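You operate a simulated robot arm through the tools that you are given. There is no shell and no other tool. Be economical: measure what you need, move in short steps, check, and stop when the job is done.

The job below is to be done with a simulated two-armed robot. You get a single attempt, and the scene is never put back.

TASK
Close and latch the drum, zero the counter and give it 3 turns.
Fine: Latch on HOLD and brake on FREE before you crank; drum upright at the end, brake back on HOLD, nothing spilt.

The check looks at the end state, three seconds after you hand in, the way a careful person would. Anything else that was tipped, shoved, dropped, spilled or broken makes it a failure.

THE ROBOT
Two 7-joint arms with two-finger grippers on one trunk, hanging from a carriage that runs on a gantry, over the field with the corners [-2217, 1147], [-2219, -33], [281, -38], [283, 1142] (x, y) and turns from -6.475 to 5.515 rad about z. Base frame: it is fixed where the carriage stands at the start and does not move with it; the origin is on the floor, on the carriage's upright axis, x ahead of it, y to its left, z up; the surface under the hand at the start is at about z = 800. Readings come in mm, rad, newtons and seconds.
The left shoulder is at the start at [0, 236, 1540], the right one opposite. With the tool pointing down near the work surface each hand reaches from about 100 to 640 mm from the robot's upright axis, wherever it stands, measured 20 degrees to its own side. Places, roughly: brake handle [600, -200, 800]; counter button [500, -200, 900]; drum [600, -300, 1000]; drum latch [600, -400, 1100]; drum lid [600, -400, 1100]. Payload 3.43 kg a hand.
The tool frame of a hand sits at the grasp point between the pads (the TCP): z along the fingers, y along the line on which they close. The tips reach 30 mm beyond it. The gripper opens to 104 mm. The gripper's body begins 57 mm behind the TCP.
Orientation is that of the tool frame in the base frame, as a unit quaternion [x, y, z, w]. With the fingers straight down and closing along the base's y, the tool's x points along the base's -x, its y along +y and its z along -z.

THE INTERFACE
- The arms move only by the tool drive_tool. It takes "left_motion", "right_motion" or both (then of equal length, played together; a hand with none holds still); each is a list of rows, each a list of 7 numbers: the shift along the tool's x, y, z in mm, then the turn, a rotation vector about the tool's x, y, z in rad, then the opening, from 0 (shut) to 1 (fully open). In form: [[dx, dy, dz, ax, ay, az, gripper], ...]. A call has 1 to 20 rows; each row shifts and turns the commanded pose from where the row before left it, along the tool's axes as they then stand. A row lasts 0.2 s, in which the tool goes at most 50 mm and 0.15 rad; a call with a longer step from one row to the next is refused whole, and so is a gripper value outside its range. Where a pose cannot be reached the arm comes as near as it can. A force on the tool above 50 N (or 10 N above the force at the start of the call, whichever is more), or a blocked arm, ends the call early, and 0.2 s more pass. The fingers move at their own pace (about 45 mm/s each) and stop on an object; they squeeze with about 29 N. The grip force told is the motor's: it shows also when the fingers shut on nothing. Time passes only in rows, and 0.2 s behind the last, so rows that do not move let the fingers close. The reply holds the time, the measured pose of the TCP, the force on the tool along the base axes, the opening and the grip force, in the units named above and with some noise, with the torque about the TCP (base axes, N m) and any sound that the robot's microphone picked up, and new pictures: "show" is both (left out), scene, wrist or none (wrist: the cameras of the hands that moved).
- Cameras (640 x 400 px; columns grow to the right, rows downward): "scene" is now at [276.8, -36.7, 1683.2]; the picture's right is [-0.43, -0.90, 0.00], its down [-0.69, 0.33, -0.64] and it looks along [0.58, -0.28, -0.77] (base axes); focal length 266 px, centre (320, 200). "left" rides on the left gripper at [67, -18, -90] in its tool frame; the picture's right is [0.25, 0.97, 0.00], its down [-0.73, 0.19, -0.66] and it looks along [-0.64, 0.17, 0.75] (tool axes); focal length 218 px, centre (320, 200). "right" rides on the right gripper at [67, 18, -90] in its tool frame; the picture's right is [-0.25, 0.97, 0.00], its down [-0.73, -0.19, -0.66] and it looks along [-0.64, -0.17, 0.75] (tool axes); focal length 218 px, centre (320, 200). There is no depth. A picture from a camera that has moved, and an enlarged one, comes with that camera's place and axes in the base frame and with its lens. The place of the scene camera against the robot may be out by one fixed shift of up to 18 mm in any direction.
- slide_trunk(by): slides the trunk up (or, below 0, down) by that many mm; the arms and the scene camera ride with it, the base frame stays. It gives what a move gives, with no picture.
- steer(legs): drives the robot by 1 to 6 legs, each [ahead, left, turn to the left] in mm, mm and rad, along the robot's own axes; the way and the turn of a leg run together, so that a leg with both is an arc; at most 1500 mm and 3.142 rad a leg. The arms and the cameras ride along, it lands a little off, and it stops where it bumps. It keeps to its track: a leg is cut to what the track allows. It gives what a move gives, and a new picture of the scene camera.
- turn_head(pan, tilt): turns the head with the scene camera to pan (to the left, within 1.501 rad either way) and tilt (down, from -0.506 to 1.204), counted from straight ahead of the robot. It gives what a move gives, and a new picture of the scene camera.
- zoom(camera, box): a new picture of the part [left, top, right, bottom] of that camera's present view, enlarged. It takes no simulated time.
- hand_in(): hands the job in; it is judged then, once.

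Work in short steps. Places have to be worked out from the pictures, the camera data and where the tool is seen: move nearer, look again, correct. Check each grasp and each placing, and mend what went wrong. You have 120 turns and 260 pictures in all, those below and enlarged ones among them. Open the grippers and draw the arms clear of the work before you hand the job in, unless the task says otherwise; then end with one line.

The tools are called after "Call:" by a JSON object that holds its "op" and its "data". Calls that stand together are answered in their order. drive_tool: Moves the arms, as the interface text tells. Its arguments: {"type":"object","properties":{"left_motion":{"type":"array"},"right_motion":{"type":"array"},"show":{"type":"string","enum":["both","scene","wrist","none"]}},"required":[]} The other tools are called the same way: slide_trunk (by) slides the trunk up or down; steer (legs) drives the base; turn_head (pan, tilt) turns the head that bears the scene camera; zoom (camera, box) takes an enlarged picture of a part of a camera's view; hand_in () hands the job in.

At the start:

```text
time_s: 0.0
left_tool_pos: [622.2, -25.9, 1400.9]
left_orientation: [0.0, 1.0, 0.0, 0.0]
left_contact_force: [-0.1, 0.3, -0.3]
left_ft_torque: [0.0, 0.01, -0.02]
left_grip_width: 104.2
left_gripper_force: 0.1
right_tool_pos: [474.9, -473.5, 999.6]
right_orientation: [0.0, 1.0, 0.0, 0.0]
right_contact_force: [0.7, 0.0, -0.6]
right_ft_torque: [0.01, 0.01, -0.03]
right_grip_width: 104.0
right_gripper_force: 0.1
trunk travel left (down, up): [-450.0, 190.0]
robot x, y, heading: [-0.1, -1.0, -0.0]
head pan, tilt: [-0.447, 0.878]
```

scene: 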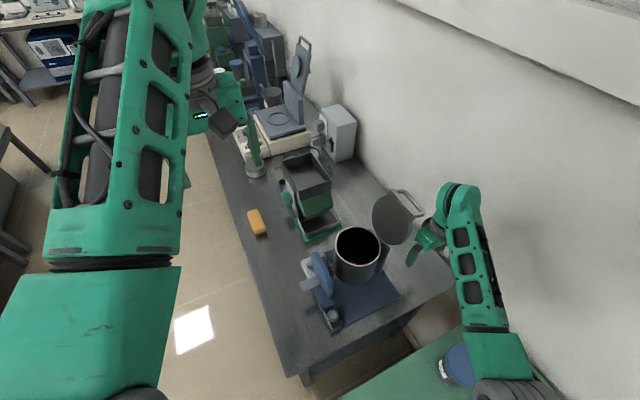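
right: 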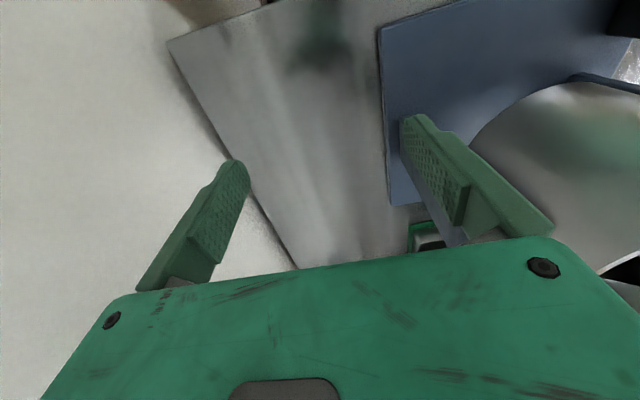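
left: 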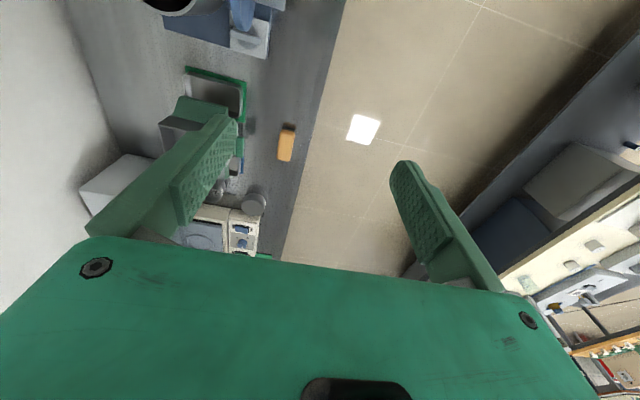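

The drum stands open with its lid swung back to the right. I zoom in on the drum for the details.

Call:
{"op": "zoom", "data": {"camera": "scene", "box": [270, 170, 470, 340]}}

Call:
{"op": "zoom", "data": {"camera": "scene", "box": [290, 230, 370, 340]}}

```text
2.35 times, centred on (370, 255) of scene
camera zoom: at [276.8, -36.7, 1683.2], right [-0.43, -0.9, 0.0], down [-0.69, 0.33, -0.64], along [0.58, -0.28, -0.77], focal length 626 px, centre (202, 71)
```

zoom: 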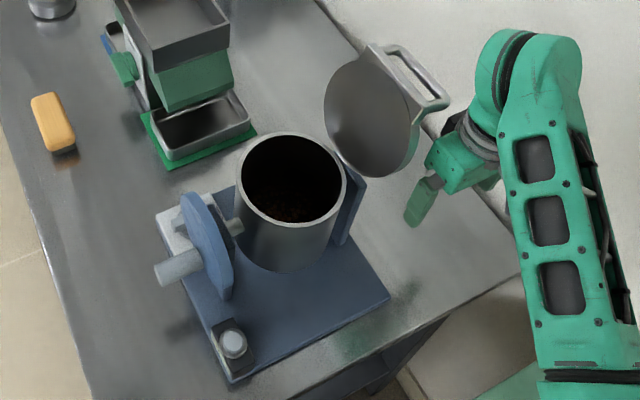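

```text
3.64 times, centred on (330, 285) of scene
camera zoom: at [276.8, -36.7, 1683.2], right [-0.43, -0.9, 0.0], down [-0.69, 0.33, -0.64], along [0.58, -0.28, -0.77], focal length 968 px, centre (284, -109)
```

zoom: 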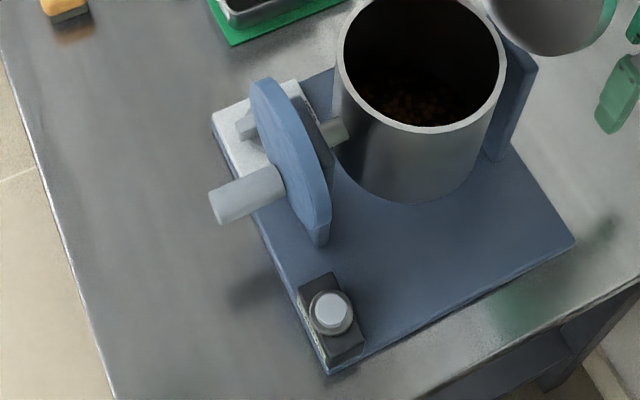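

The drum sits at about [590, -310], rim near z=1000, with a crank wheel on its +y side and the counter button near [484, -181]. I yaw the left hand to the right and lower it, so its camera looks at the wheel side.

Call:
{"op": "drive_tool", "data": {"left_motion": [[0, 0, 20, 0, 0, 0.15, 1], [0, 0, 20, 0, 0, 0.15, 1], [0, 0, 20, 0, 0, 0.15, 1], [0, 0, 20, 0, 0, 0.15, 1], [0, 0, 20, 0, 0, 0.15, 1], [0, 0, 20, 0, 0, 0.15, 1], [0, 0, 20, 0, 0, 0.15, 1], [0, 0, 20, 0, 0, 0.15, 1], [0, 0, 20, 0, 0, 0.15, 1], [0, 0, 20, 0, 0, 0.15, 1]]}}

```text
time_s: 2.2
left_tool_pos: [621.6, -27.5, 1200.1]
left_orientation: [0.682, 0.731, 0.0, 0.0]
left_contact_force: [0.4, 0.3, 0.6]
left_ft_torque: [-0.01, 0.02, 0.02]
left_grip_width: 104.2
left_gripper_force: 0.1
right_tool_pos: [473.8, -473.9, 999.8]
right_orientation: [0.001, 1.0, 0.0, 0.0]
right_contact_force: [0.4, 0.3, -0.8]
right_ft_torque: [0.0, 0.02, 0.01]
right_grip_width: 103.9
right_gripper_force: 0.0
trunk travel left (down, up): [-450.0, 190.0]
robot x, y, heading: [1.0, -2.3, -0.004]
head pan, tilt: [-0.447, 0.878]
camera scene: at [276.7, -36.7, 1683.2], right [-0.43, -0.9, 0.0], down [-0.69, 0.33, -0.64], along [0.58, -0.28, -0.77], focal length 266 px, centre (320, 200)
camera left: at [599.8, 38.4, 1289.6], right [0.95, 0.32, 0.0], down [0.24, -0.71, 0.66], along [0.21, -0.62, -0.75], focal length 218 px, centre (320, 200)
```

scene: 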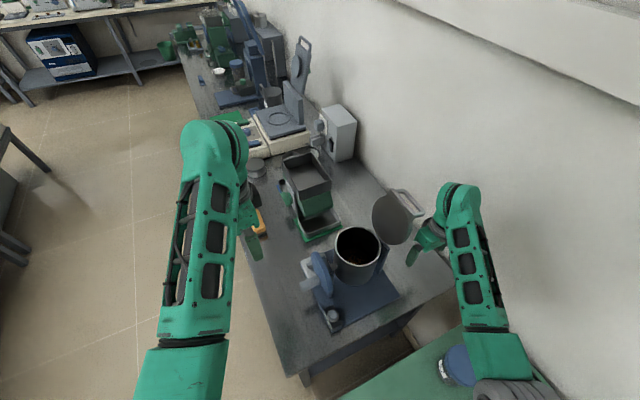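
left: 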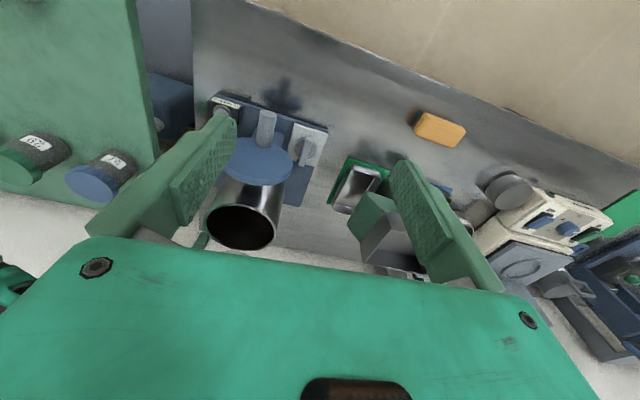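

The wheel side is visible upside-down. I zoom there, and then lower the hand and tilt it to look more from the side.

Call:
{"op": "zoom", "data": {"camera": "left", "box": [190, 80, 350, 180]}}

Call:
{"op": "drive_tool", "data": {"left_motion": [[20, 0, 30, 0, 0, 0, 1], [20, 0, 30, 0, 0, 0, 1], [20, 0, 30, 0, 0, 0, 1], [20, 0, 30, 0, 0, 0, 1], [20, 0, 30, 0, 0, 0, 1], [0, 0, 0, 0, -0.15, 0, 1], [0, 0, 0, 0, -0.15, 0, 1], [0, 0, 0, 0, -0.15, 0, 1], [0, 0, 0, 0, -0.15, 0, 1]], "show": "wrist"}}

```text
4.00 times, centred on (270, 130) of left
camera zoom: at [599.8, 38.4, 1289.6], right [0.95, 0.32, 0.0], down [0.24, -0.71, 0.66], along [0.21, -0.62, -0.75], focal length 873 px, centre (520, 480)
```

zoom: 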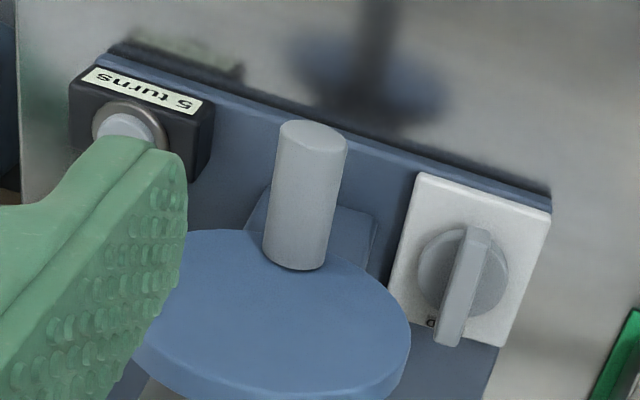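

```text
time_s: 4.2
left_tool_pos: [595.9, 78.7, 1068.7]
left_orientation: [0.663, 0.71, -0.161, 0.171]
left_contact_force: [-0.9, 0.2, 0.3]
left_ft_torque: [0.05, -0.03, 0.02]
left_grip_width: 104.1
left_gripper_force: 0.0
left hand out of reach, approached as far as the arm can: row 8, 9
right_tool_pos: [471.8, -473.6, 998.0]
right_orientation: [0.001, 1.0, 0.0, -0.002]
right_contact_force: [0.7, -0.7, -0.6]
right_ft_torque: [0.02, -0.05, 0.03]
right_grip_width: 104.1
right_gripper_force: 0.0
trunk travel left (down, up): [-450.0, 190.0]
robot x, y, heading: [1.1, 1.1, 0.003]
head pan, tilt: [-0.447, 0.878]
camera left: at [571.5, 177.3, 1118.2], right [0.95, 0.29, -0.12], down [0.22, -0.34, 0.92], along [0.23, -0.9, -0.38], focal length 218 px, centre (320, 200)
```

left: 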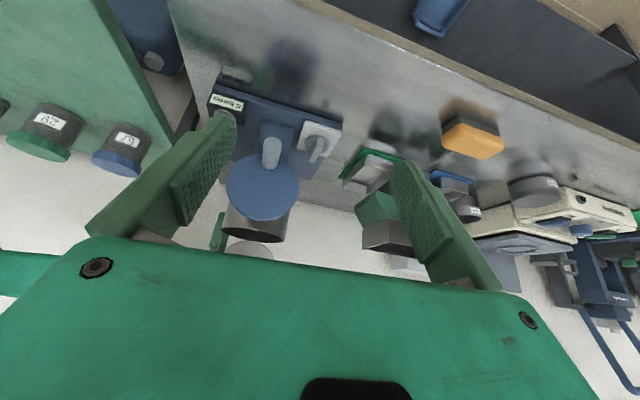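

I zoom in on the wheel, the brake knob and the counter.

Call:
{"op": "zoom", "data": {"camera": "left", "box": [190, 70, 370, 260]}}

Call:
{"op": "zoom", "data": {"camera": "left", "box": [280, 105, 360, 170]}}

```text
2.11 times, centred on (280, 165) of left
camera zoom: at [571.5, 177.3, 1118.2], right [0.95, 0.29, -0.12], down [0.22, -0.34, 0.92], along [0.23, -0.9, -0.38], focal length 460 px, centre (404, 274)
```

zoom: 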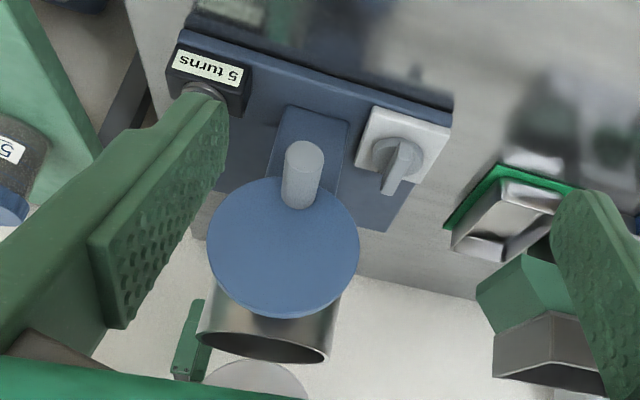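

```text
6.15 times, centred on (320, 138) of left
camera zoom: at [571.5, 177.3, 1118.2], right [0.95, 0.29, -0.12], down [0.22, -0.34, 0.92], along [0.23, -0.9, -0.38], focal length 1343 px, centre (320, 585)
```

zoom: 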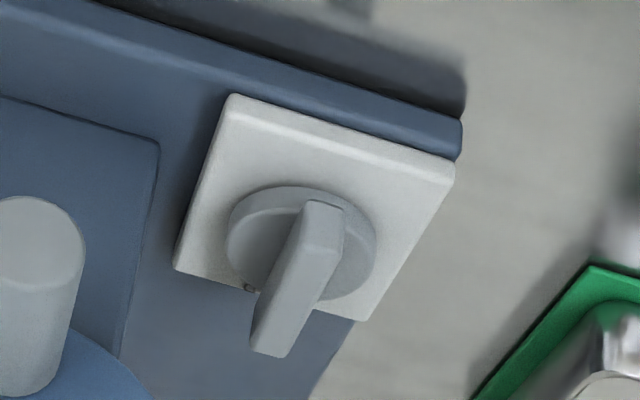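

Brake knob is at about [648, -200, 830], crank handle tip [560, -116, 920], wheel axis about [560, ·, 970]. Now the lid and latch: I raise and pull back the right hand to look at them.

Call:
{"op": "drive_tool", "data": {"right_motion": [[30, 0, -40, 0, 0, 0, 1], [30, 0, -40, 0, 0, 0, 1], [30, 0, -40, 0, 0, 0, 1], [0, 0, -40, 0, 0, 0, 1], [0, 0, -40, 0, 0, 0, 1]], "show": "both"}}

Call:
{"op": "zoom", "data": {"camera": "scene", "box": [330, 170, 450, 280]}}

Call:
{"op": "zoom", "data": {"camera": "right", "box": [300, 0, 640, 240]}}

```text
time_s: 5.4
left_tool_pos: [597.0, 79.6, 1069.0]
left_orientation: [0.663, 0.712, -0.16, 0.17]
left_contact_force: [0.5, -0.4, 0.3]
left_ft_torque: [0.02, 0.0, 0.0]
left_grip_width: 104.1
left_gripper_force: 0.0
right_tool_pos: [384.0, -474.2, 1198.5]
right_orientation: [0.001, 1.0, 0.001, -0.001]
right_contact_force: [0.7, -0.9, 1.5]
right_ft_torque: [0.07, 0.01, -0.01]
right_grip_width: 104.1
right_gripper_force: 0.0
trunk travel left (down, up): [-450.0, 190.0]
robot x, y, heading: [3.3, -1.0, -0.0]
head pan, tilt: [-0.447, 0.878]
camera scene: at [276.8, -36.8, 1683.1], right [-0.43, -0.9, 0.0], down [-0.69, 0.33, -0.64], along [0.58, -0.28, -0.77], focal length 266 px, centre (320, 200)
camera right: at [315.3, -456.6, 1287.8], right [0.25, 0.97, 0.0], down [0.73, -0.19, 0.65], along [0.63, -0.16, -0.76], focal length 218 px, centre (320, 200)
```

scene: 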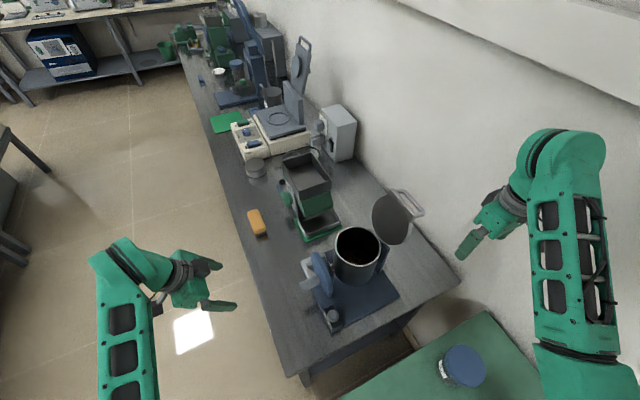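
right: 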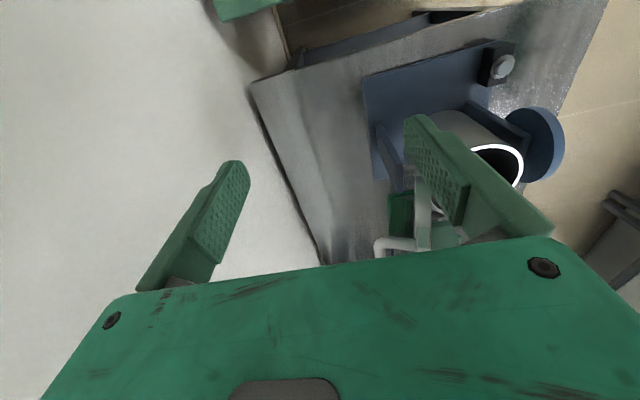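

```text
3.64 times, centred on (390, 225) of scene
camera zoom: at [276.8, -36.8, 1683.1], right [-0.43, -0.9, 0.0], down [-0.69, 0.33, -0.64], along [0.58, -0.28, -0.77], focal length 968 px, centre (66, 109)
```

zoom: 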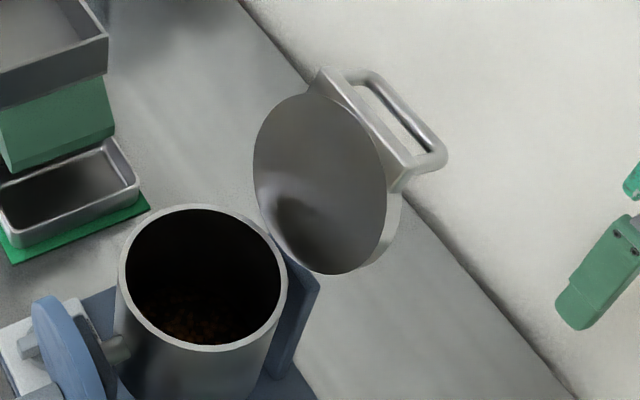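

```text
1.67 times, centred on (470, 120) of right
camera zoom: at [315.3, -456.6, 1287.8], right [0.25, 0.97, 0.0], down [0.73, -0.19, 0.65], along [0.63, -0.16, -0.76], focal length 364 px, centre (70, 333)
```

zoom: 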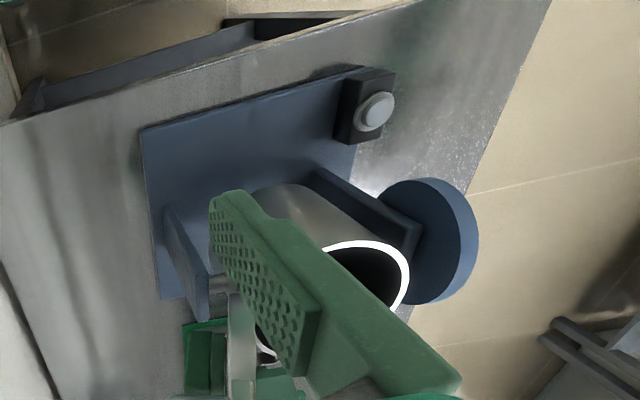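

The lid stands about vertical on a hinge at the drum's -y side, with a loop handle at the back; the latch is presumably on its outer face. I raise the right hand and yaw it left so its camera can look at the back of the lid, and draw the left hand up and away.

Call:
{"op": "drive_tool", "data": {"right_motion": [[0, 0, -20, 0, 0, -0.15, 1], [0, 0, -20, 0, 0, -0.15, 1], [0, 0, -20, 0, 0, -0.15, 1], [0, 0, -20, 0, 0, -0.15, 1], [0, 0, -20, 0, 0, -0.15, 1], [0, 0, 0, 0, 0, -0.15, 1], [0, 0, 0, 0, 0, -0.15, 1], [0, 0, 0, 0, 0, -0.15, 1]], "left_motion": [[20, 0, -20, 0, 0, -0.15, 1], [20, 0, -20, 0, 0, -0.15, 1], [20, 0, -20, 0, 0, -0.15, 1], [20, 0, -20, 0, 0, -0.15, 1], [20, 0, -20, 0, 0, -0.15, 1], [20, 0, -20, 0, 0, -0.15, 1], [20, 0, -20, 0, 0, -0.15, 1], [20, 0, -20, 0, 0, -0.15, 1]], "show": "none"}}

Call:
{"op": "steer", "data": {"legs": [[180, 0, 0]]}}

```text
time_s: 7.2
left_tool_pos: [508.7, 261.6, 1151.1]
left_orientation: [0.144, 0.962, -0.228, 0.048]
left_contact_force: [0.8, 0.0, -0.5]
left_ft_torque: [0.01, 0.04, -0.03]
left_grip_width: 104.0
left_gripper_force: 0.1
right_tool_pos: [424.6, -498.6, 1244.1]
right_orientation: [-0.565, 0.825, 0.0, 0.0]
right_contact_force: [-0.4, 0.1, -0.1]
right_ft_torque: [0.0, 0.01, 0.01]
right_grip_width: 104.0
right_gripper_force: 0.1
right hand out of reach, approached as far as the arm can: row 1, 2, 3, 4, 5
trunk travel left (down, up): [-450.0, 190.0]
robot x, y, heading: [-2.2, 1.8, 0.0]
head pan, tilt: [-0.447, 0.878]
```

```text
time_s: 8.7
left_tool_pos: [687.7, 259.0, 1152.4]
left_orientation: [0.149, 0.961, -0.228, 0.05]
left_contact_force: [0.3, -0.4, -0.3]
left_ft_torque: [0.0, -0.02, 0.02]
left_grip_width: 104.1
left_gripper_force: 0.1
right_tool_pos: [601.1, -502.3, 1245.1]
right_orientation: [-0.562, 0.827, 0.001, 0.0]
right_contact_force: [0.1, -0.7, 0.1]
right_ft_torque: [-0.01, 0.01, 0.01]
right_grip_width: 103.8
right_gripper_force: 0.1
trunk travel left (down, up): [-450.0, 190.0]
robot x, y, heading: [178.7, -0.7, -0.009]
head pan, tilt: [-0.447, 0.878]
camera scene: at [454.8, -38.6, 1683.3], right [-0.44, -0.9, 0.0], down [-0.69, 0.34, -0.64], along [0.58, -0.28, -0.77], focal length 266 px, centre (320, 200)
```

scene: 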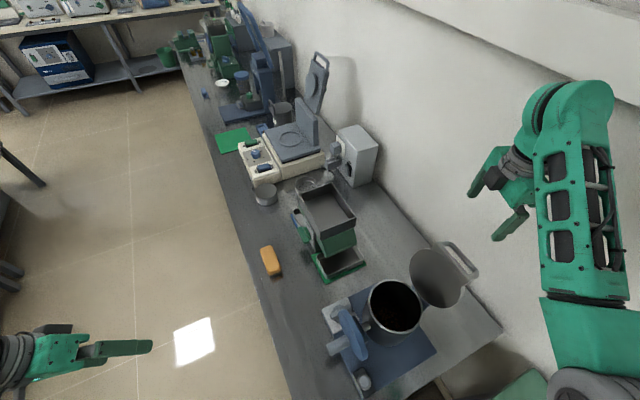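

Rim centre triangulates to about [567, -288, 1050]. Now a look from the right wrist camera, lowering slightly.

Call:
{"op": "drive_tool", "data": {"right_motion": [[0, 0, 0, 0, 0, -0.15, 1], [0, 0, 0, 0, 0, -0.15, 1]], "show": "wrist"}}

Call:
{"op": "zoom", "data": {"camera": "scene", "box": [300, 220, 500, 400]}}

```text
time_s: 9.3
left_tool_pos: [688.5, 259.2, 1151.5]
left_orientation: [0.148, 0.961, -0.227, 0.05]
left_contact_force: [0.3, 0.4, -0.3]
left_ft_torque: [0.0, -0.02, 0.01]
left_grip_width: 104.2
left_gripper_force: 0.0
right_tool_pos: [600.8, -501.5, 1244.3]
right_orientation: [-0.68, 0.733, 0.001, 0.0]
right_contact_force: [0.1, 0.0, 0.1]
right_ft_torque: [0.02, 0.02, -0.01]
right_grip_width: 103.8
right_gripper_force: 0.1
trunk travel left (down, up): [-450.0, 190.0]
robot x, y, heading: [177.3, 1.6, -0.004]
head pan, tilt: [-0.447, 0.878]
camera right: at [575.9, -566.8, 1334.6], right [-0.95, 0.33, 0.0], down [0.24, 0.71, 0.66], along [0.21, 0.62, -0.75], focal length 218 px, centre (320, 200)
```

right: 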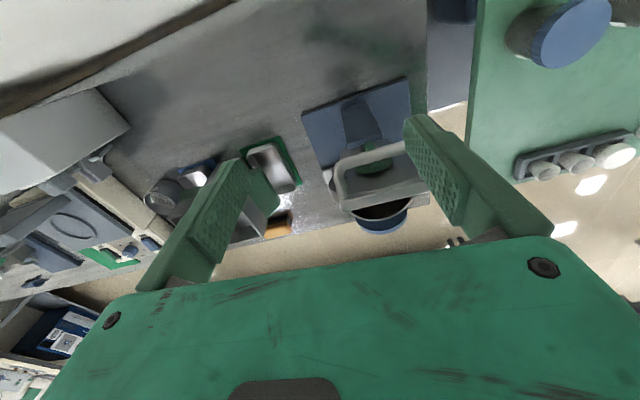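

```text
2.22 times, centred on (400, 310) of scene
camera zoom: at [454.6, -38.6, 1683.2], right [-0.44, -0.9, 0.0], down [-0.69, 0.34, -0.64], along [0.57, -0.28, -0.77], focal length 591 px, centre (142, -44)
```

zoom: 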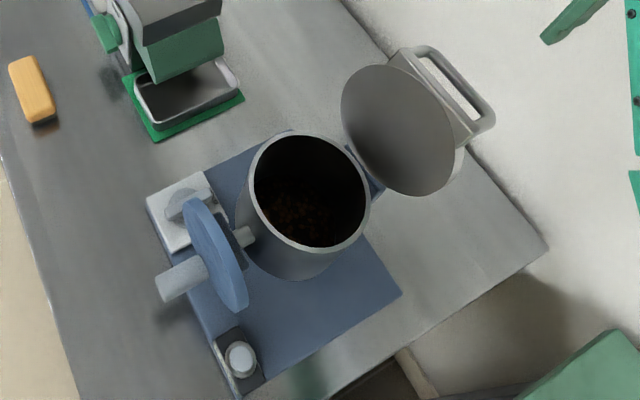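

Call:
{"op": "zoom", "data": {"camera": "right", "box": [290, 70, 450, 240]}}

```text
2.35 times, centred on (370, 155) of right
camera zoom: at [575.9, -566.8, 1334.6], right [-0.95, 0.33, 0.0], down [0.24, 0.71, 0.66], along [0.21, 0.62, -0.75], focal length 514 px, centre (202, 306)
```

zoom: 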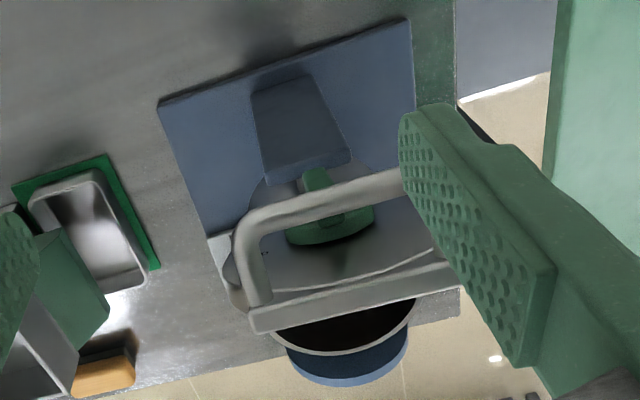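

The latch is a green T-knob in the middle of the lid's outer face, inside the loop handle. The loop bar is at about [560, -445, 1140], the lid top edge about [560, -404, 1160] and the hinge about [·, -353, 1050]. I plan to straddle the loop bar from above with loosely opened fingers and lead the lid over; first I turn the hand back to closing along y, above the bar.

Call:
{"op": "drive_tool", "data": {"right_motion": [[0, 0, 0, 0, 0, 0.15, 0.6], [0, 0, 0, 0, 0, 0.15, 0.6], [0, 0, 0, 0, 0, 0.15, 0.6], [0, 0, 0, 0, 0, 0.15, 0.6], [0, 0, 0, 0, 0, 0.15, 0.6], [0, 0, 0, 0, 0, 0.15, 0.6], [0, 0, 0, 0, 0, 0.15, 0.6], [0, 0, 0, 0, 0, 0.15, 0.6], [0, 0, 0, 0, 0, 0.15, 0.6], [0, 0, 0, 0, 0, 0.15, 0.6], [14, 19, 0, 0, 0, 0, 0.6], [13, 19, 0, 0, 0, 0, 0.6], [13, 19, 0, 0, 0, 0, 0.6]]}}

Call:
{"op": "turn_head", "data": {"pan": -0.9, "tilt": 1.0}}

```text
time_s: 12.1
left_tool_pos: [687.2, 257.6, 1152.1]
left_orientation: [0.148, 0.961, -0.227, 0.049]
left_contact_force: [0.6, -0.6, -1.1]
left_ft_torque: [0.0, 0.02, 0.0]
left_grip_width: 104.0
left_gripper_force: 0.0
right_tool_pos: [583.0, -456.3, 1212.7]
right_orientation: [0.004, 1.0, 0.0, 0.001]
right_contact_force: [0.6, 0.6, -0.2]
right_ft_torque: [0.0, 0.02, -0.01]
right_grip_width: 62.4
right_gripper_force: 0.1
right hand out of reach, approached as far as the arm can: row 11, 12, 13
trunk travel left (down, up): [-450.0, 190.0]
robot x, y, heading: [179.2, 0.6, -0.008]
head pan, tilt: [-0.447, 0.878]
camera scene: at [454.5, -38.5, 1683.2], right [-0.44, -0.9, 0.0], down [-0.69, 0.34, -0.64], along [0.57, -0.28, -0.77], focal length 266 px, centre (320, 200)
camera right: at [514.8, -438.9, 1300.9], right [0.26, 0.97, 0.0], down [0.73, -0.19, 0.66], along [0.64, -0.17, -0.75], focal length 218 px, centre (320, 200)
```

scene: 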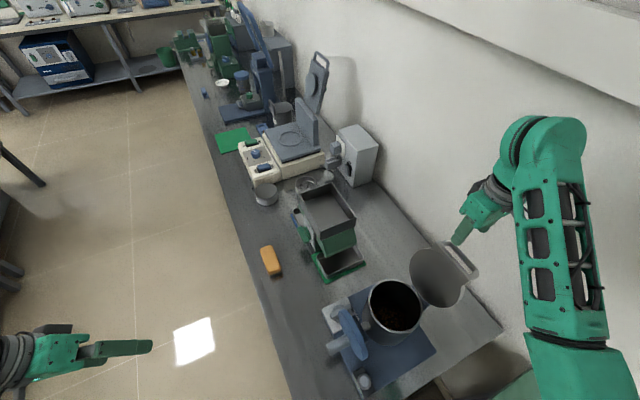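
right: 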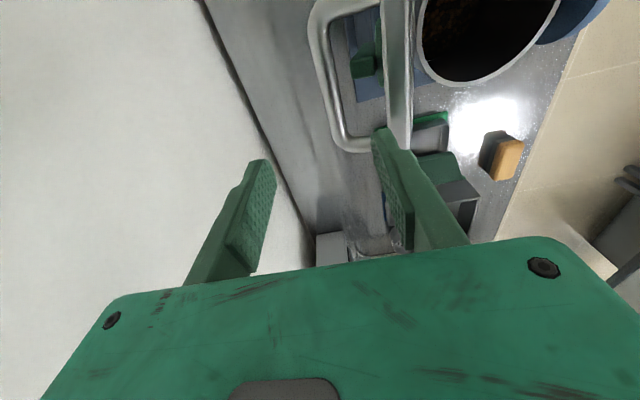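

```text
time_s: 13.0
left_tool_pos: [689.2, 258.9, 1151.9]
left_orientation: [0.148, 0.961, -0.228, 0.049]
left_contact_force: [-0.1, 0.3, 0.6]
left_ft_torque: [0.0, -0.02, 0.03]
left_grip_width: 104.1
left_gripper_force: 0.1
right_tool_pos: [584.1, -457.6, 1211.6]
right_orientation: [0.002, 1.0, -0.001, 0.001]
right_contact_force: [0.8, 0.1, 0.9]
right_ft_torque: [0.01, -0.01, -0.03]
right_grip_width: 62.5
right_gripper_force: 0.0
trunk travel left (down, up): [-450.0, 190.0]
robot x, y, heading: [175.8, -2.7, -0.005]
head pan, tilt: [-0.901, 1.0]
camera scene: at [428.6, -59.9, 1674.2], right [-0.79, -0.62, 0.0], down [-0.52, 0.66, -0.54], along [0.33, -0.43, -0.84], focal length 266 px, centre (320, 200)
```

scene: 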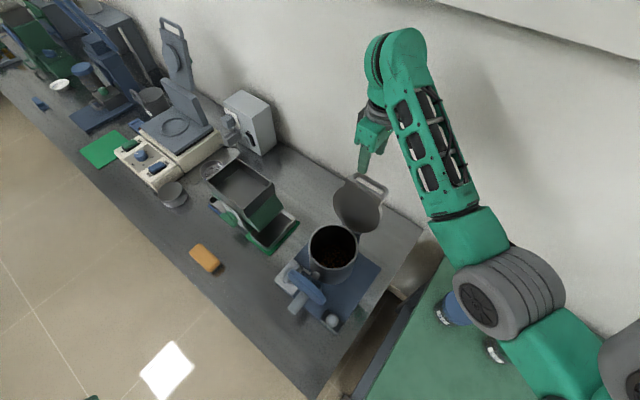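

From straight above, the loop bar is at y≈-443 spanning x≈523–605, and the lid's flange at y≈-400, so the gap fits one finger. I narrow the fingers to ~31 mm and centre over the bar.

Call:
{"op": "drive_tool", "data": {"right_motion": [[7, 7, 0, 0, 0, 0, 0.3], [7, 7, 0, 0, 0, 0, 0.3], [0, 0, 0, 0, 0, 0, 0.3]], "show": "wrist"}}

```text
time_s: 13.8
left_tool_pos: [687.9, 258.8, 1152.4]
left_orientation: [0.148, 0.961, -0.227, 0.049]
left_contact_force: [0.3, 0.0, 0.3]
left_ft_torque: [0.01, 0.02, 0.0]
left_grip_width: 103.9
left_gripper_force: 0.1
right_tool_pos: [576.6, -446.6, 1203.4]
right_orientation: [0.003, 1.0, -0.001, 0.001]
right_contact_force: [0.1, 0.3, 0.2]
right_ft_torque: [0.01, 0.01, 0.01]
right_grip_width: 31.0
right_gripper_force: 0.0
right hand out of reach, approached as far as the arm can: row 1, 2
trunk travel left (down, up): [-450.0, 190.0]
robot x, y, heading: [177.9, -4.2, -0.001]
head pan, tilt: [-0.901, 1.0]
camera right: at [507.1, -428.2, 1292.6], right [0.26, 0.97, 0.0], down [0.73, -0.19, 0.66], along [0.64, -0.17, -0.75], focal length 218 px, centre (320, 200)
```

right: 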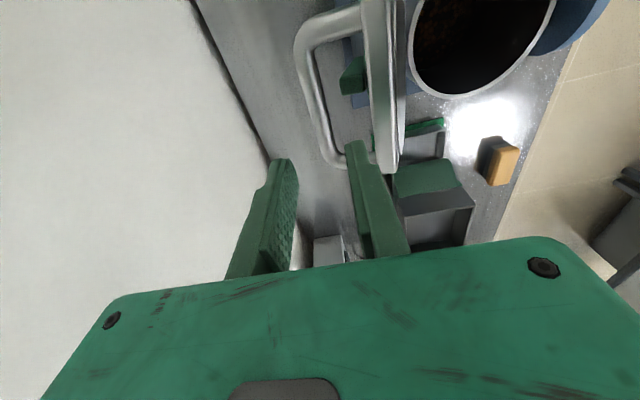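

The bar is at y≈-440, x≈512–600. I lower the fingers around it while shifting a bit toward its middle.

Call:
{"op": "drive_tool", "data": {"right_motion": [[4, 3, 10, 0, 0, 0, 0.3], [4, 3, 10, 0, 0, 0, 0.3], [4, 0, 10, 0, 0, 0, 0.3], [4, 0, 10, 0, 0, 0, 0.3], [0, 0, 10, 0, 0, 0, 0.3]]}}

Call:
{"op": "zoom", "data": {"camera": "scene", "box": [290, 120, 440, 280]}}

```text
time_s: 15.0
left_tool_pos: [688.8, 258.5, 1152.1]
left_orientation: [0.148, 0.961, -0.227, 0.049]
left_contact_force: [1.1, 0.7, -0.3]
left_ft_torque: [0.01, 0.0, -0.04]
left_grip_width: 104.0
left_gripper_force: 0.0
right_tool_pos: [559.7, -439.1, 1154.7]
right_orientation: [0.002, 1.0, 0.0, 0.001]
right_contact_force: [-0.9, -0.1, 0.2]
right_ft_torque: [0.0, 0.01, -0.01]
right_grip_width: 31.2
right_gripper_force: 0.0
trunk travel left (down, up): [-450.0, 190.0]
robot x, y, heading: [172.0, 1.9, -0.004]
head pan, tilt: [-0.901, 1.0]
camera scene: at [428.5, -59.9, 1674.2], right [-0.79, -0.62, 0.0], down [-0.52, 0.66, -0.54], along [0.33, -0.43, -0.84], focal length 266 px, centre (320, 200)
camera right: at [490.7, -421.1, 1244.0], right [0.26, 0.97, 0.0], down [0.73, -0.19, 0.66], along [0.64, -0.17, -0.75], focal length 218 px, centre (320, 200)
```

scene: 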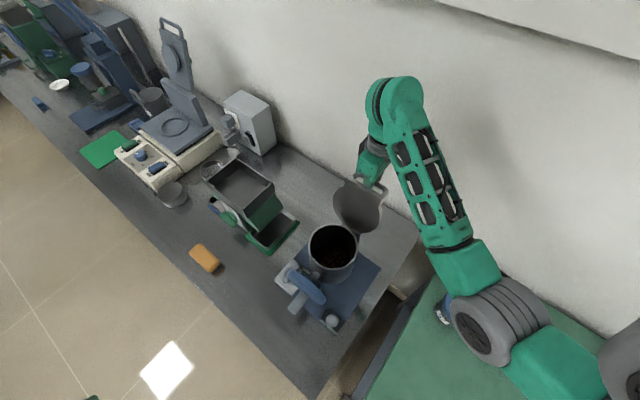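
right: 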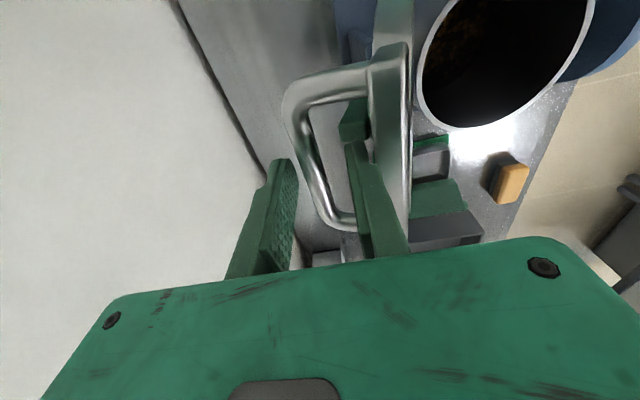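

```text
2.50 times, centred on (365, 200) of scene
camera zoom: at [428.5, -59.9, 1674.2], right [-0.79, -0.62, 0.0], down [-0.52, 0.66, -0.54], along [0.33, -0.43, -0.84], focal length 665 px, centre (208, 200)
```

zoom: 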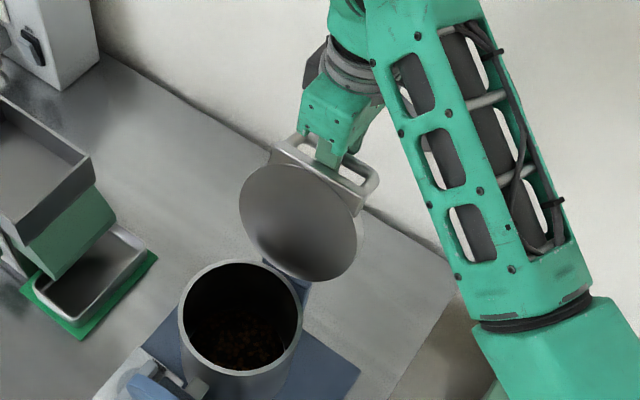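

Finger B is inside the loop between bar and lid, finger A behind the bar. I lead the lid along its arc to upright, in half steps.

Call:
{"op": "drive_tool", "data": {"right_motion": [[0, 9, -6, 0, 0, 0, 0.3], [0, 9, -6, 0, 0, 0, 0.3], [0, 10, -5, 0, 0, 0, 0.3], [0, 10, -5, 0, 0, 0, 0.3], [0, 10, -3, 0, 0, 0, 0.3], [0, 11, -3, 0, 0, 0, 0.3], [0, 11, -1, 0, 0, 0, 0.3], [0, 11, -1, 0, 0, 0, 0.3]]}}

Call:
{"op": "zoom", "data": {"camera": "scene", "box": [290, 120, 440, 280]}}

```text
time_s: 16.8
left_tool_pos: [688.1, 258.3, 1152.7]
left_orientation: [0.147, 0.962, -0.227, 0.048]
left_contact_force: [-0.4, -0.7, -0.3]
left_ft_torque: [0.0, 0.01, -0.03]
left_grip_width: 104.0
left_gripper_force: 0.1
right_tool_pos: [559.8, -359.8, 1183.0]
right_orientation: [0.002, 1.0, -0.001, 0.003]
right_contact_force: [0.1, -0.4, 0.0]
right_ft_torque: [-0.03, 0.01, -0.01]
right_grip_width: 31.0
right_gripper_force: 0.1
trunk travel left (down, up): [-450.0, 190.0]
robot x, y, heading: [174.2, 1.5, -0.005]
head pan, tilt: [-0.901, 1.0]
camera scene: at [428.5, -59.8, 1674.2], right [-0.79, -0.62, 0.0], down [-0.52, 0.66, -0.54], along [0.33, -0.43, -0.84], focal length 266 px, centre (320, 200)
camera right: at [491.3, -341.6, 1272.0], right [0.26, 0.97, 0.0], down [0.73, -0.19, 0.66], along [0.64, -0.17, -0.75], focal length 218 px, centre (320, 200)
```

scene: 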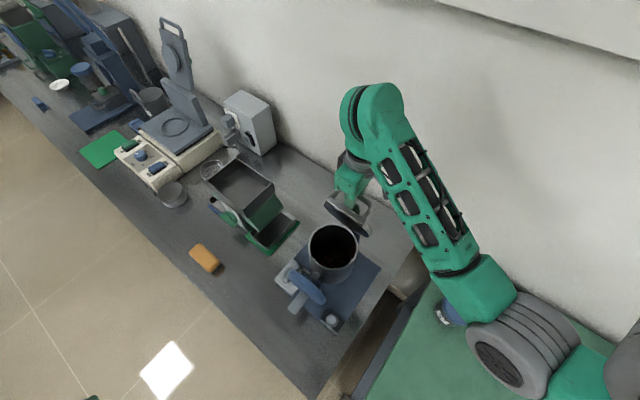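
right: 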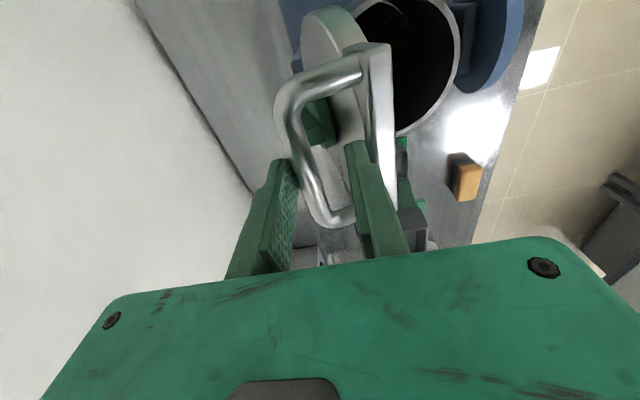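

```text
2.50 times, centred on (365, 200) of scene
camera zoom: at [428.5, -59.8, 1674.2], right [-0.79, -0.62, 0.0], down [-0.52, 0.66, -0.54], along [0.33, -0.43, -0.84], focal length 665 px, centre (208, 200)
```

zoom: 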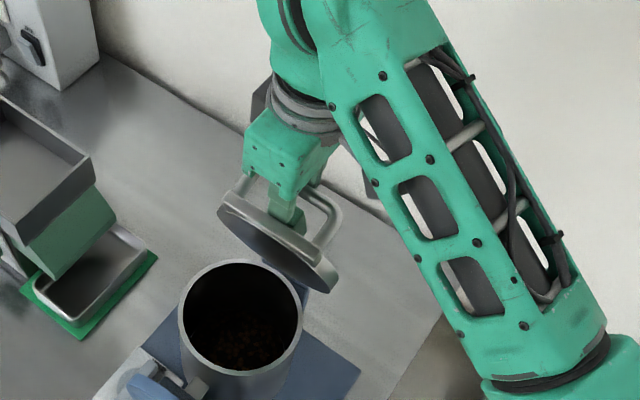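

The lid follows. I continue over the arc and downward.

Call:
{"op": "drive_tool", "data": {"right_motion": [[0, 11, 1, 0, 0, 0, 0.3], [0, 11, 1, 0, 0, 0, 0.3], [0, 11, 3, 0, 0, 0, 0.3], [0, 10, 3, 0, 0, 0, 0.3], [0, 10, 5, 0, 0, 0, 0.3], [0, 10, 5, 0, 0, 0, 0.3], [0, 9, 6, 0, 0, 0, 0.3], [0, 9, 6, 0, 0, 0, 0.3]]}}

Call:
{"op": "zoom", "data": {"camera": "scene", "box": [290, 120, 440, 280]}}

```text
time_s: 18.6
left_tool_pos: [687.3, 259.1, 1152.1]
left_orientation: [0.148, 0.961, -0.228, 0.049]
left_contact_force: [1.1, 0.1, 0.3]
left_ft_torque: [-0.02, 0.01, -0.01]
left_grip_width: 104.1
left_gripper_force: 0.0
right_tool_pos: [559.7, -278.2, 1153.3]
right_orientation: [0.003, 1.0, 0.0, 0.0]
right_contact_force: [0.0, 1.4, 0.1]
right_ft_torque: [0.01, 0.0, -0.01]
right_grip_width: 31.7
right_gripper_force: 0.8
trunk travel left (down, up): [-450.0, 190.0]
robot x, y, heading: [181.0, -3.4, -0.006]
head pan, tilt: [-0.901, 1.0]
camera scene: at [428.5, -59.8, 1674.2], right [-0.79, -0.62, 0.0], down [-0.52, 0.66, -0.54], along [0.33, -0.43, -0.84], focal length 266 px, centre (320, 200)
camera right: at [491.8, -259.4, 1243.7], right [0.26, 0.97, 0.0], down [0.73, -0.2, 0.66], along [0.64, -0.17, -0.75], focal length 218 px, centre (320, 200)
```

scene: 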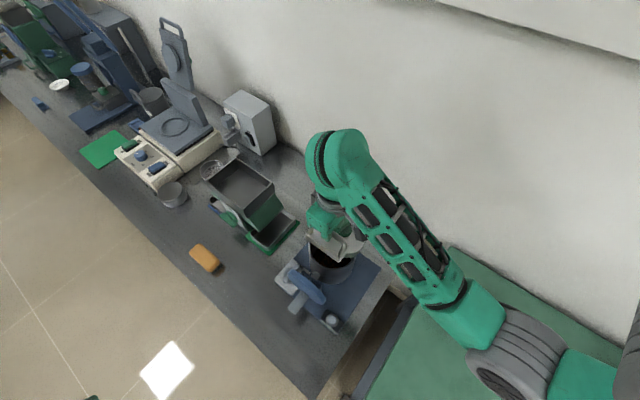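
right: 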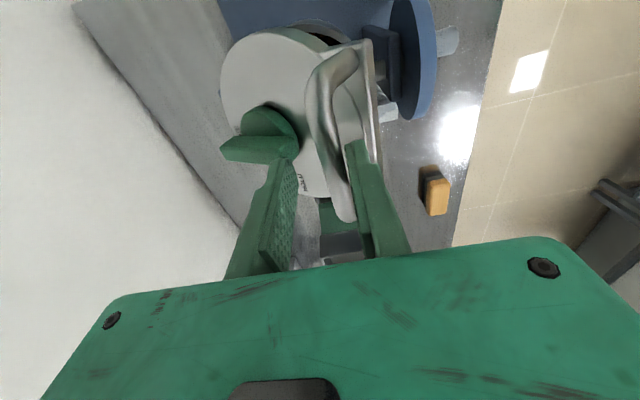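

```text
2.50 times, centred on (365, 200) of scene
camera zoom: at [428.5, -59.8, 1674.2], right [-0.79, -0.62, 0.0], down [-0.52, 0.66, -0.54], along [0.33, -0.43, -0.84], focal length 665 px, centre (208, 200)
```

zoom: 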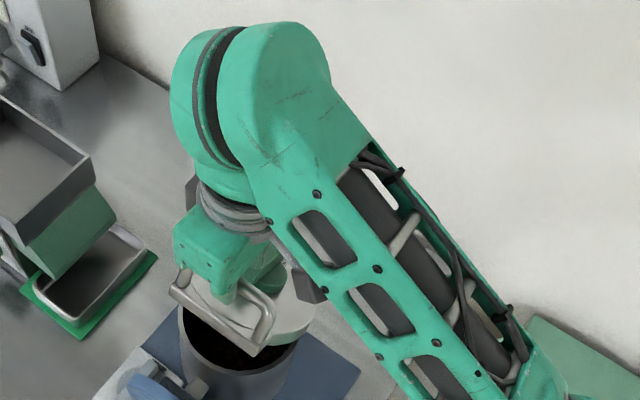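

The lid is about half over, riding on the front finger. I continue down more carefully, closing the fingers slightly to stay clear of the knob.

Call:
{"op": "drive_tool", "data": {"right_motion": [[0, 8, 7, 0, 0, 0, 0.27], [0, 8, 8, 0, 0, 0, 0.25], [0, 6.5, 8, 0, 0, 0, 0.25], [0, 5.5, 8, 0, 0, 0, 0.25]]}}

Call:
{"op": "zoom", "data": {"camera": "right", "box": [180, 0, 480, 260]}}

```text
time_s: 19.6
left_tool_pos: [688.2, 258.5, 1152.7]
left_orientation: [0.149, 0.961, -0.228, 0.049]
left_contact_force: [0.0, 0.5, -0.8]
left_ft_torque: [-0.01, -0.01, 0.02]
left_grip_width: 104.2
left_gripper_force: 0.1
right_tool_pos: [559.4, -250.3, 1123.7]
right_orientation: [0.003, 1.0, 0.0, 0.0]
right_contact_force: [-0.2, 2.2, 0.0]
right_ft_torque: [0.01, -0.01, 0.02]
right_grip_width: 27.3
right_gripper_force: 0.9
trunk travel left (down, up): [-450.0, 190.0]
robot x, y, heading: [180.5, 0.9, -0.007]
head pan, tilt: [-0.901, 1.0]
camera scene: at [428.5, -59.7, 1674.2], right [-0.79, -0.62, 0.0], down [-0.52, 0.66, -0.54], along [0.33, -0.42, -0.84], focal length 266 px, centre (320, 200)
camera right: at [491.7, -231.6, 1211.9], right [0.26, 0.97, 0.0], down [0.73, -0.2, 0.66], along [0.64, -0.17, -0.75], focal length 218 px, centre (320, 200)
```

scene: 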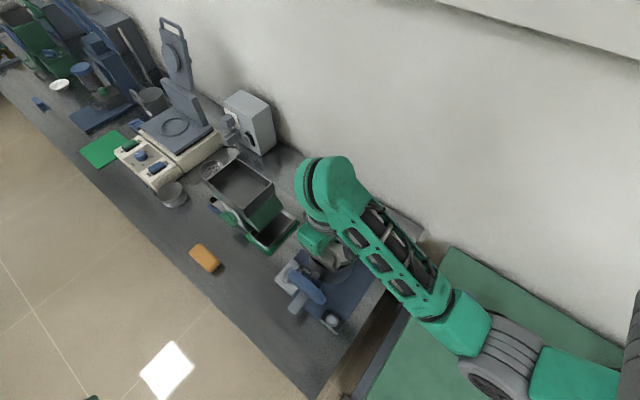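
right: 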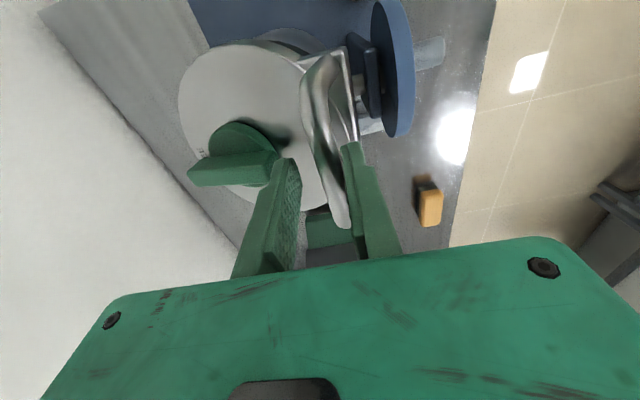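

```text
1.54 times, centred on (330, 130) of right
camera zoom: at [491.7, -231.6, 1211.9], right [0.26, 0.97, 0.0], down [0.73, -0.2, 0.66], along [0.64, -0.17, -0.75], focal length 336 px, centre (305, 308)
```

zoom: 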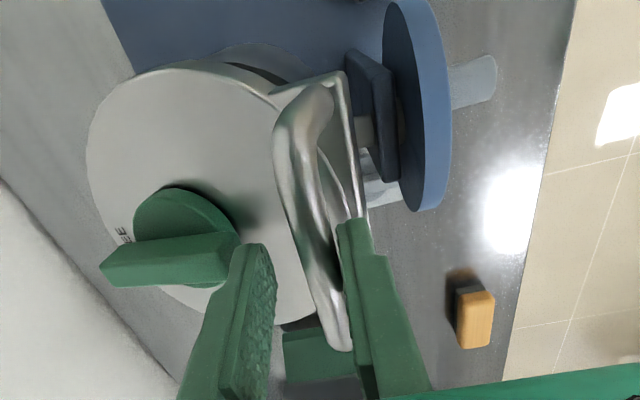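

Nearly shut. I take it down the last bit with the fingers a bit closer together.

Call:
{"op": "drive_tool", "data": {"right_motion": [[0, 5, 7, 0, 0, 0, 0.2], [0, 4, 8, 0, 0, 0, 0.2], [0, 3, 6, 0, 0, 0, 0.2]], "show": "wrist"}}

Call:
{"op": "zoom", "data": {"camera": "right", "box": [180, 0, 480, 260]}}

```text
time_s: 20.4
left_tool_pos: [689.1, 257.7, 1152.6]
left_orientation: [0.149, 0.961, -0.228, 0.049]
left_contact_force: [-0.5, 0.3, -0.3]
left_ft_torque: [-0.02, 0.02, 0.02]
left_grip_width: 104.2
left_gripper_force: 0.0
right_tool_pos: [561.3, -237.6, 1101.7]
right_orientation: [0.002, 1.0, 0.0, 0.0]
right_contact_force: [0.4, 2.2, 0.1]
right_ft_torque: [0.01, 0.05, 0.03]
right_grip_width: 21.9
right_gripper_force: 1.0
trunk travel left (down, up): [-450.0, 190.0]
robot x, y, heading: [178.8, 0.9, -0.006]
head pan, tilt: [-0.901, 1.0]
camera right: at [491.9, -219.2, 1191.0], right [0.26, 0.97, 0.0], down [0.73, -0.2, 0.66], along [0.63, -0.17, -0.75], focal length 218 px, centre (320, 200)
```

right: 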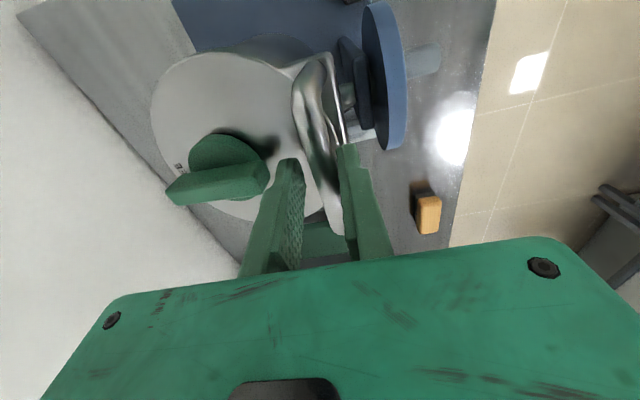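

```text
1.54 times, centred on (330, 130) of right
camera zoom: at [491.9, -219.2, 1191.0], right [0.26, 0.97, 0.0], down [0.73, -0.2, 0.66], along [0.63, -0.17, -0.75], focal length 336 px, centre (305, 308)
```

zoom: 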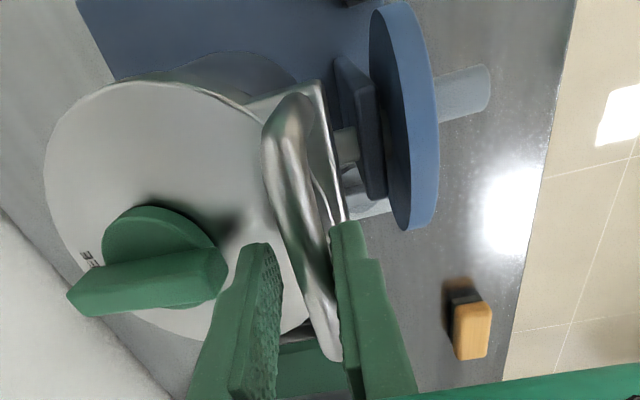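

Finger B still feels the bar (2 N), so I lower a little more.

Call:
{"op": "drive_tool", "data": {"right_motion": [[0, 2, 5, 0, 0, 0, 0.22], [0, 2, 5, 0, 0, 0, 0.22], [0, 2, 3, 0, 0, 0, 0.22], [0, 2, 0, 0, 0, 0, 0.22]], "show": "wrist"}}

Call:
{"op": "zoom", "data": {"camera": "right", "box": [140, 0, 440, 260]}}

```text
time_s: 21.4
left_tool_pos: [688.9, 257.6, 1152.1]
left_orientation: [0.147, 0.961, -0.227, 0.05]
left_contact_force: [0.4, -0.6, -0.5]
left_ft_torque: [-0.03, 0.02, 0.04]
left_grip_width: 104.0
left_gripper_force: 0.2
right_tool_pos: [560.1, -229.4, 1089.6]
right_orientation: [0.003, 1.0, 0.0, 0.0]
right_contact_force: [-0.3, 0.7, 0.0]
right_ft_torque: [-0.02, 0.01, -0.01]
right_grip_width: 22.8
right_gripper_force: 0.1
trunk travel left (down, up): [-450.0, 190.0]
robot x, y, heading: [179.2, -1.8, -0.009]
head pan, tilt: [-0.901, 1.0]
camera right: at [491.6, -211.7, 1177.3], right [0.26, 0.97, 0.0], down [0.73, -0.19, 0.66], along [0.64, -0.17, -0.75], focal length 218 px, centre (320, 200)
```

right: 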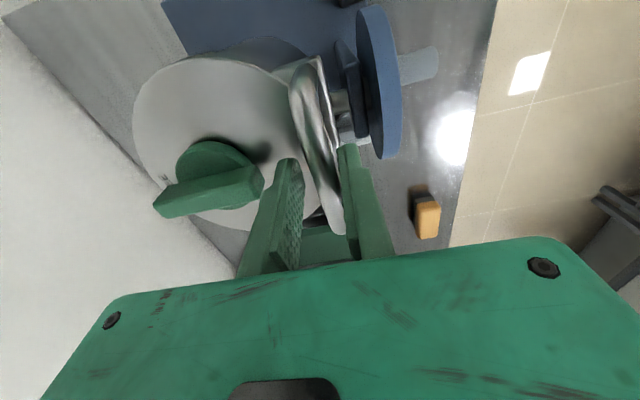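

```text
1.54 times, centred on (290, 130) of right
camera zoom: at [491.6, -211.7, 1177.3], right [0.26, 0.97, 0.0], down [0.73, -0.19, 0.66], along [0.64, -0.17, -0.75], focal length 336 px, centre (366, 308)
```

zoom: 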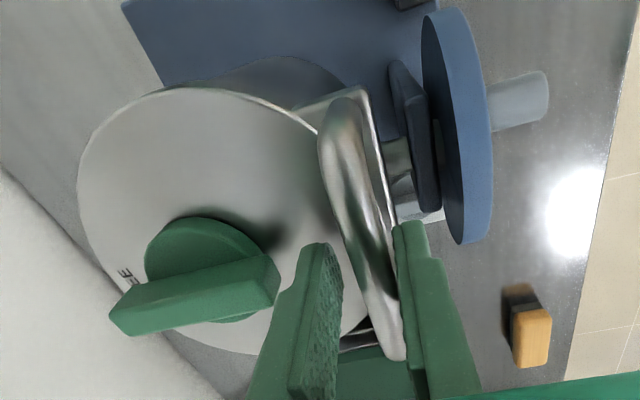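

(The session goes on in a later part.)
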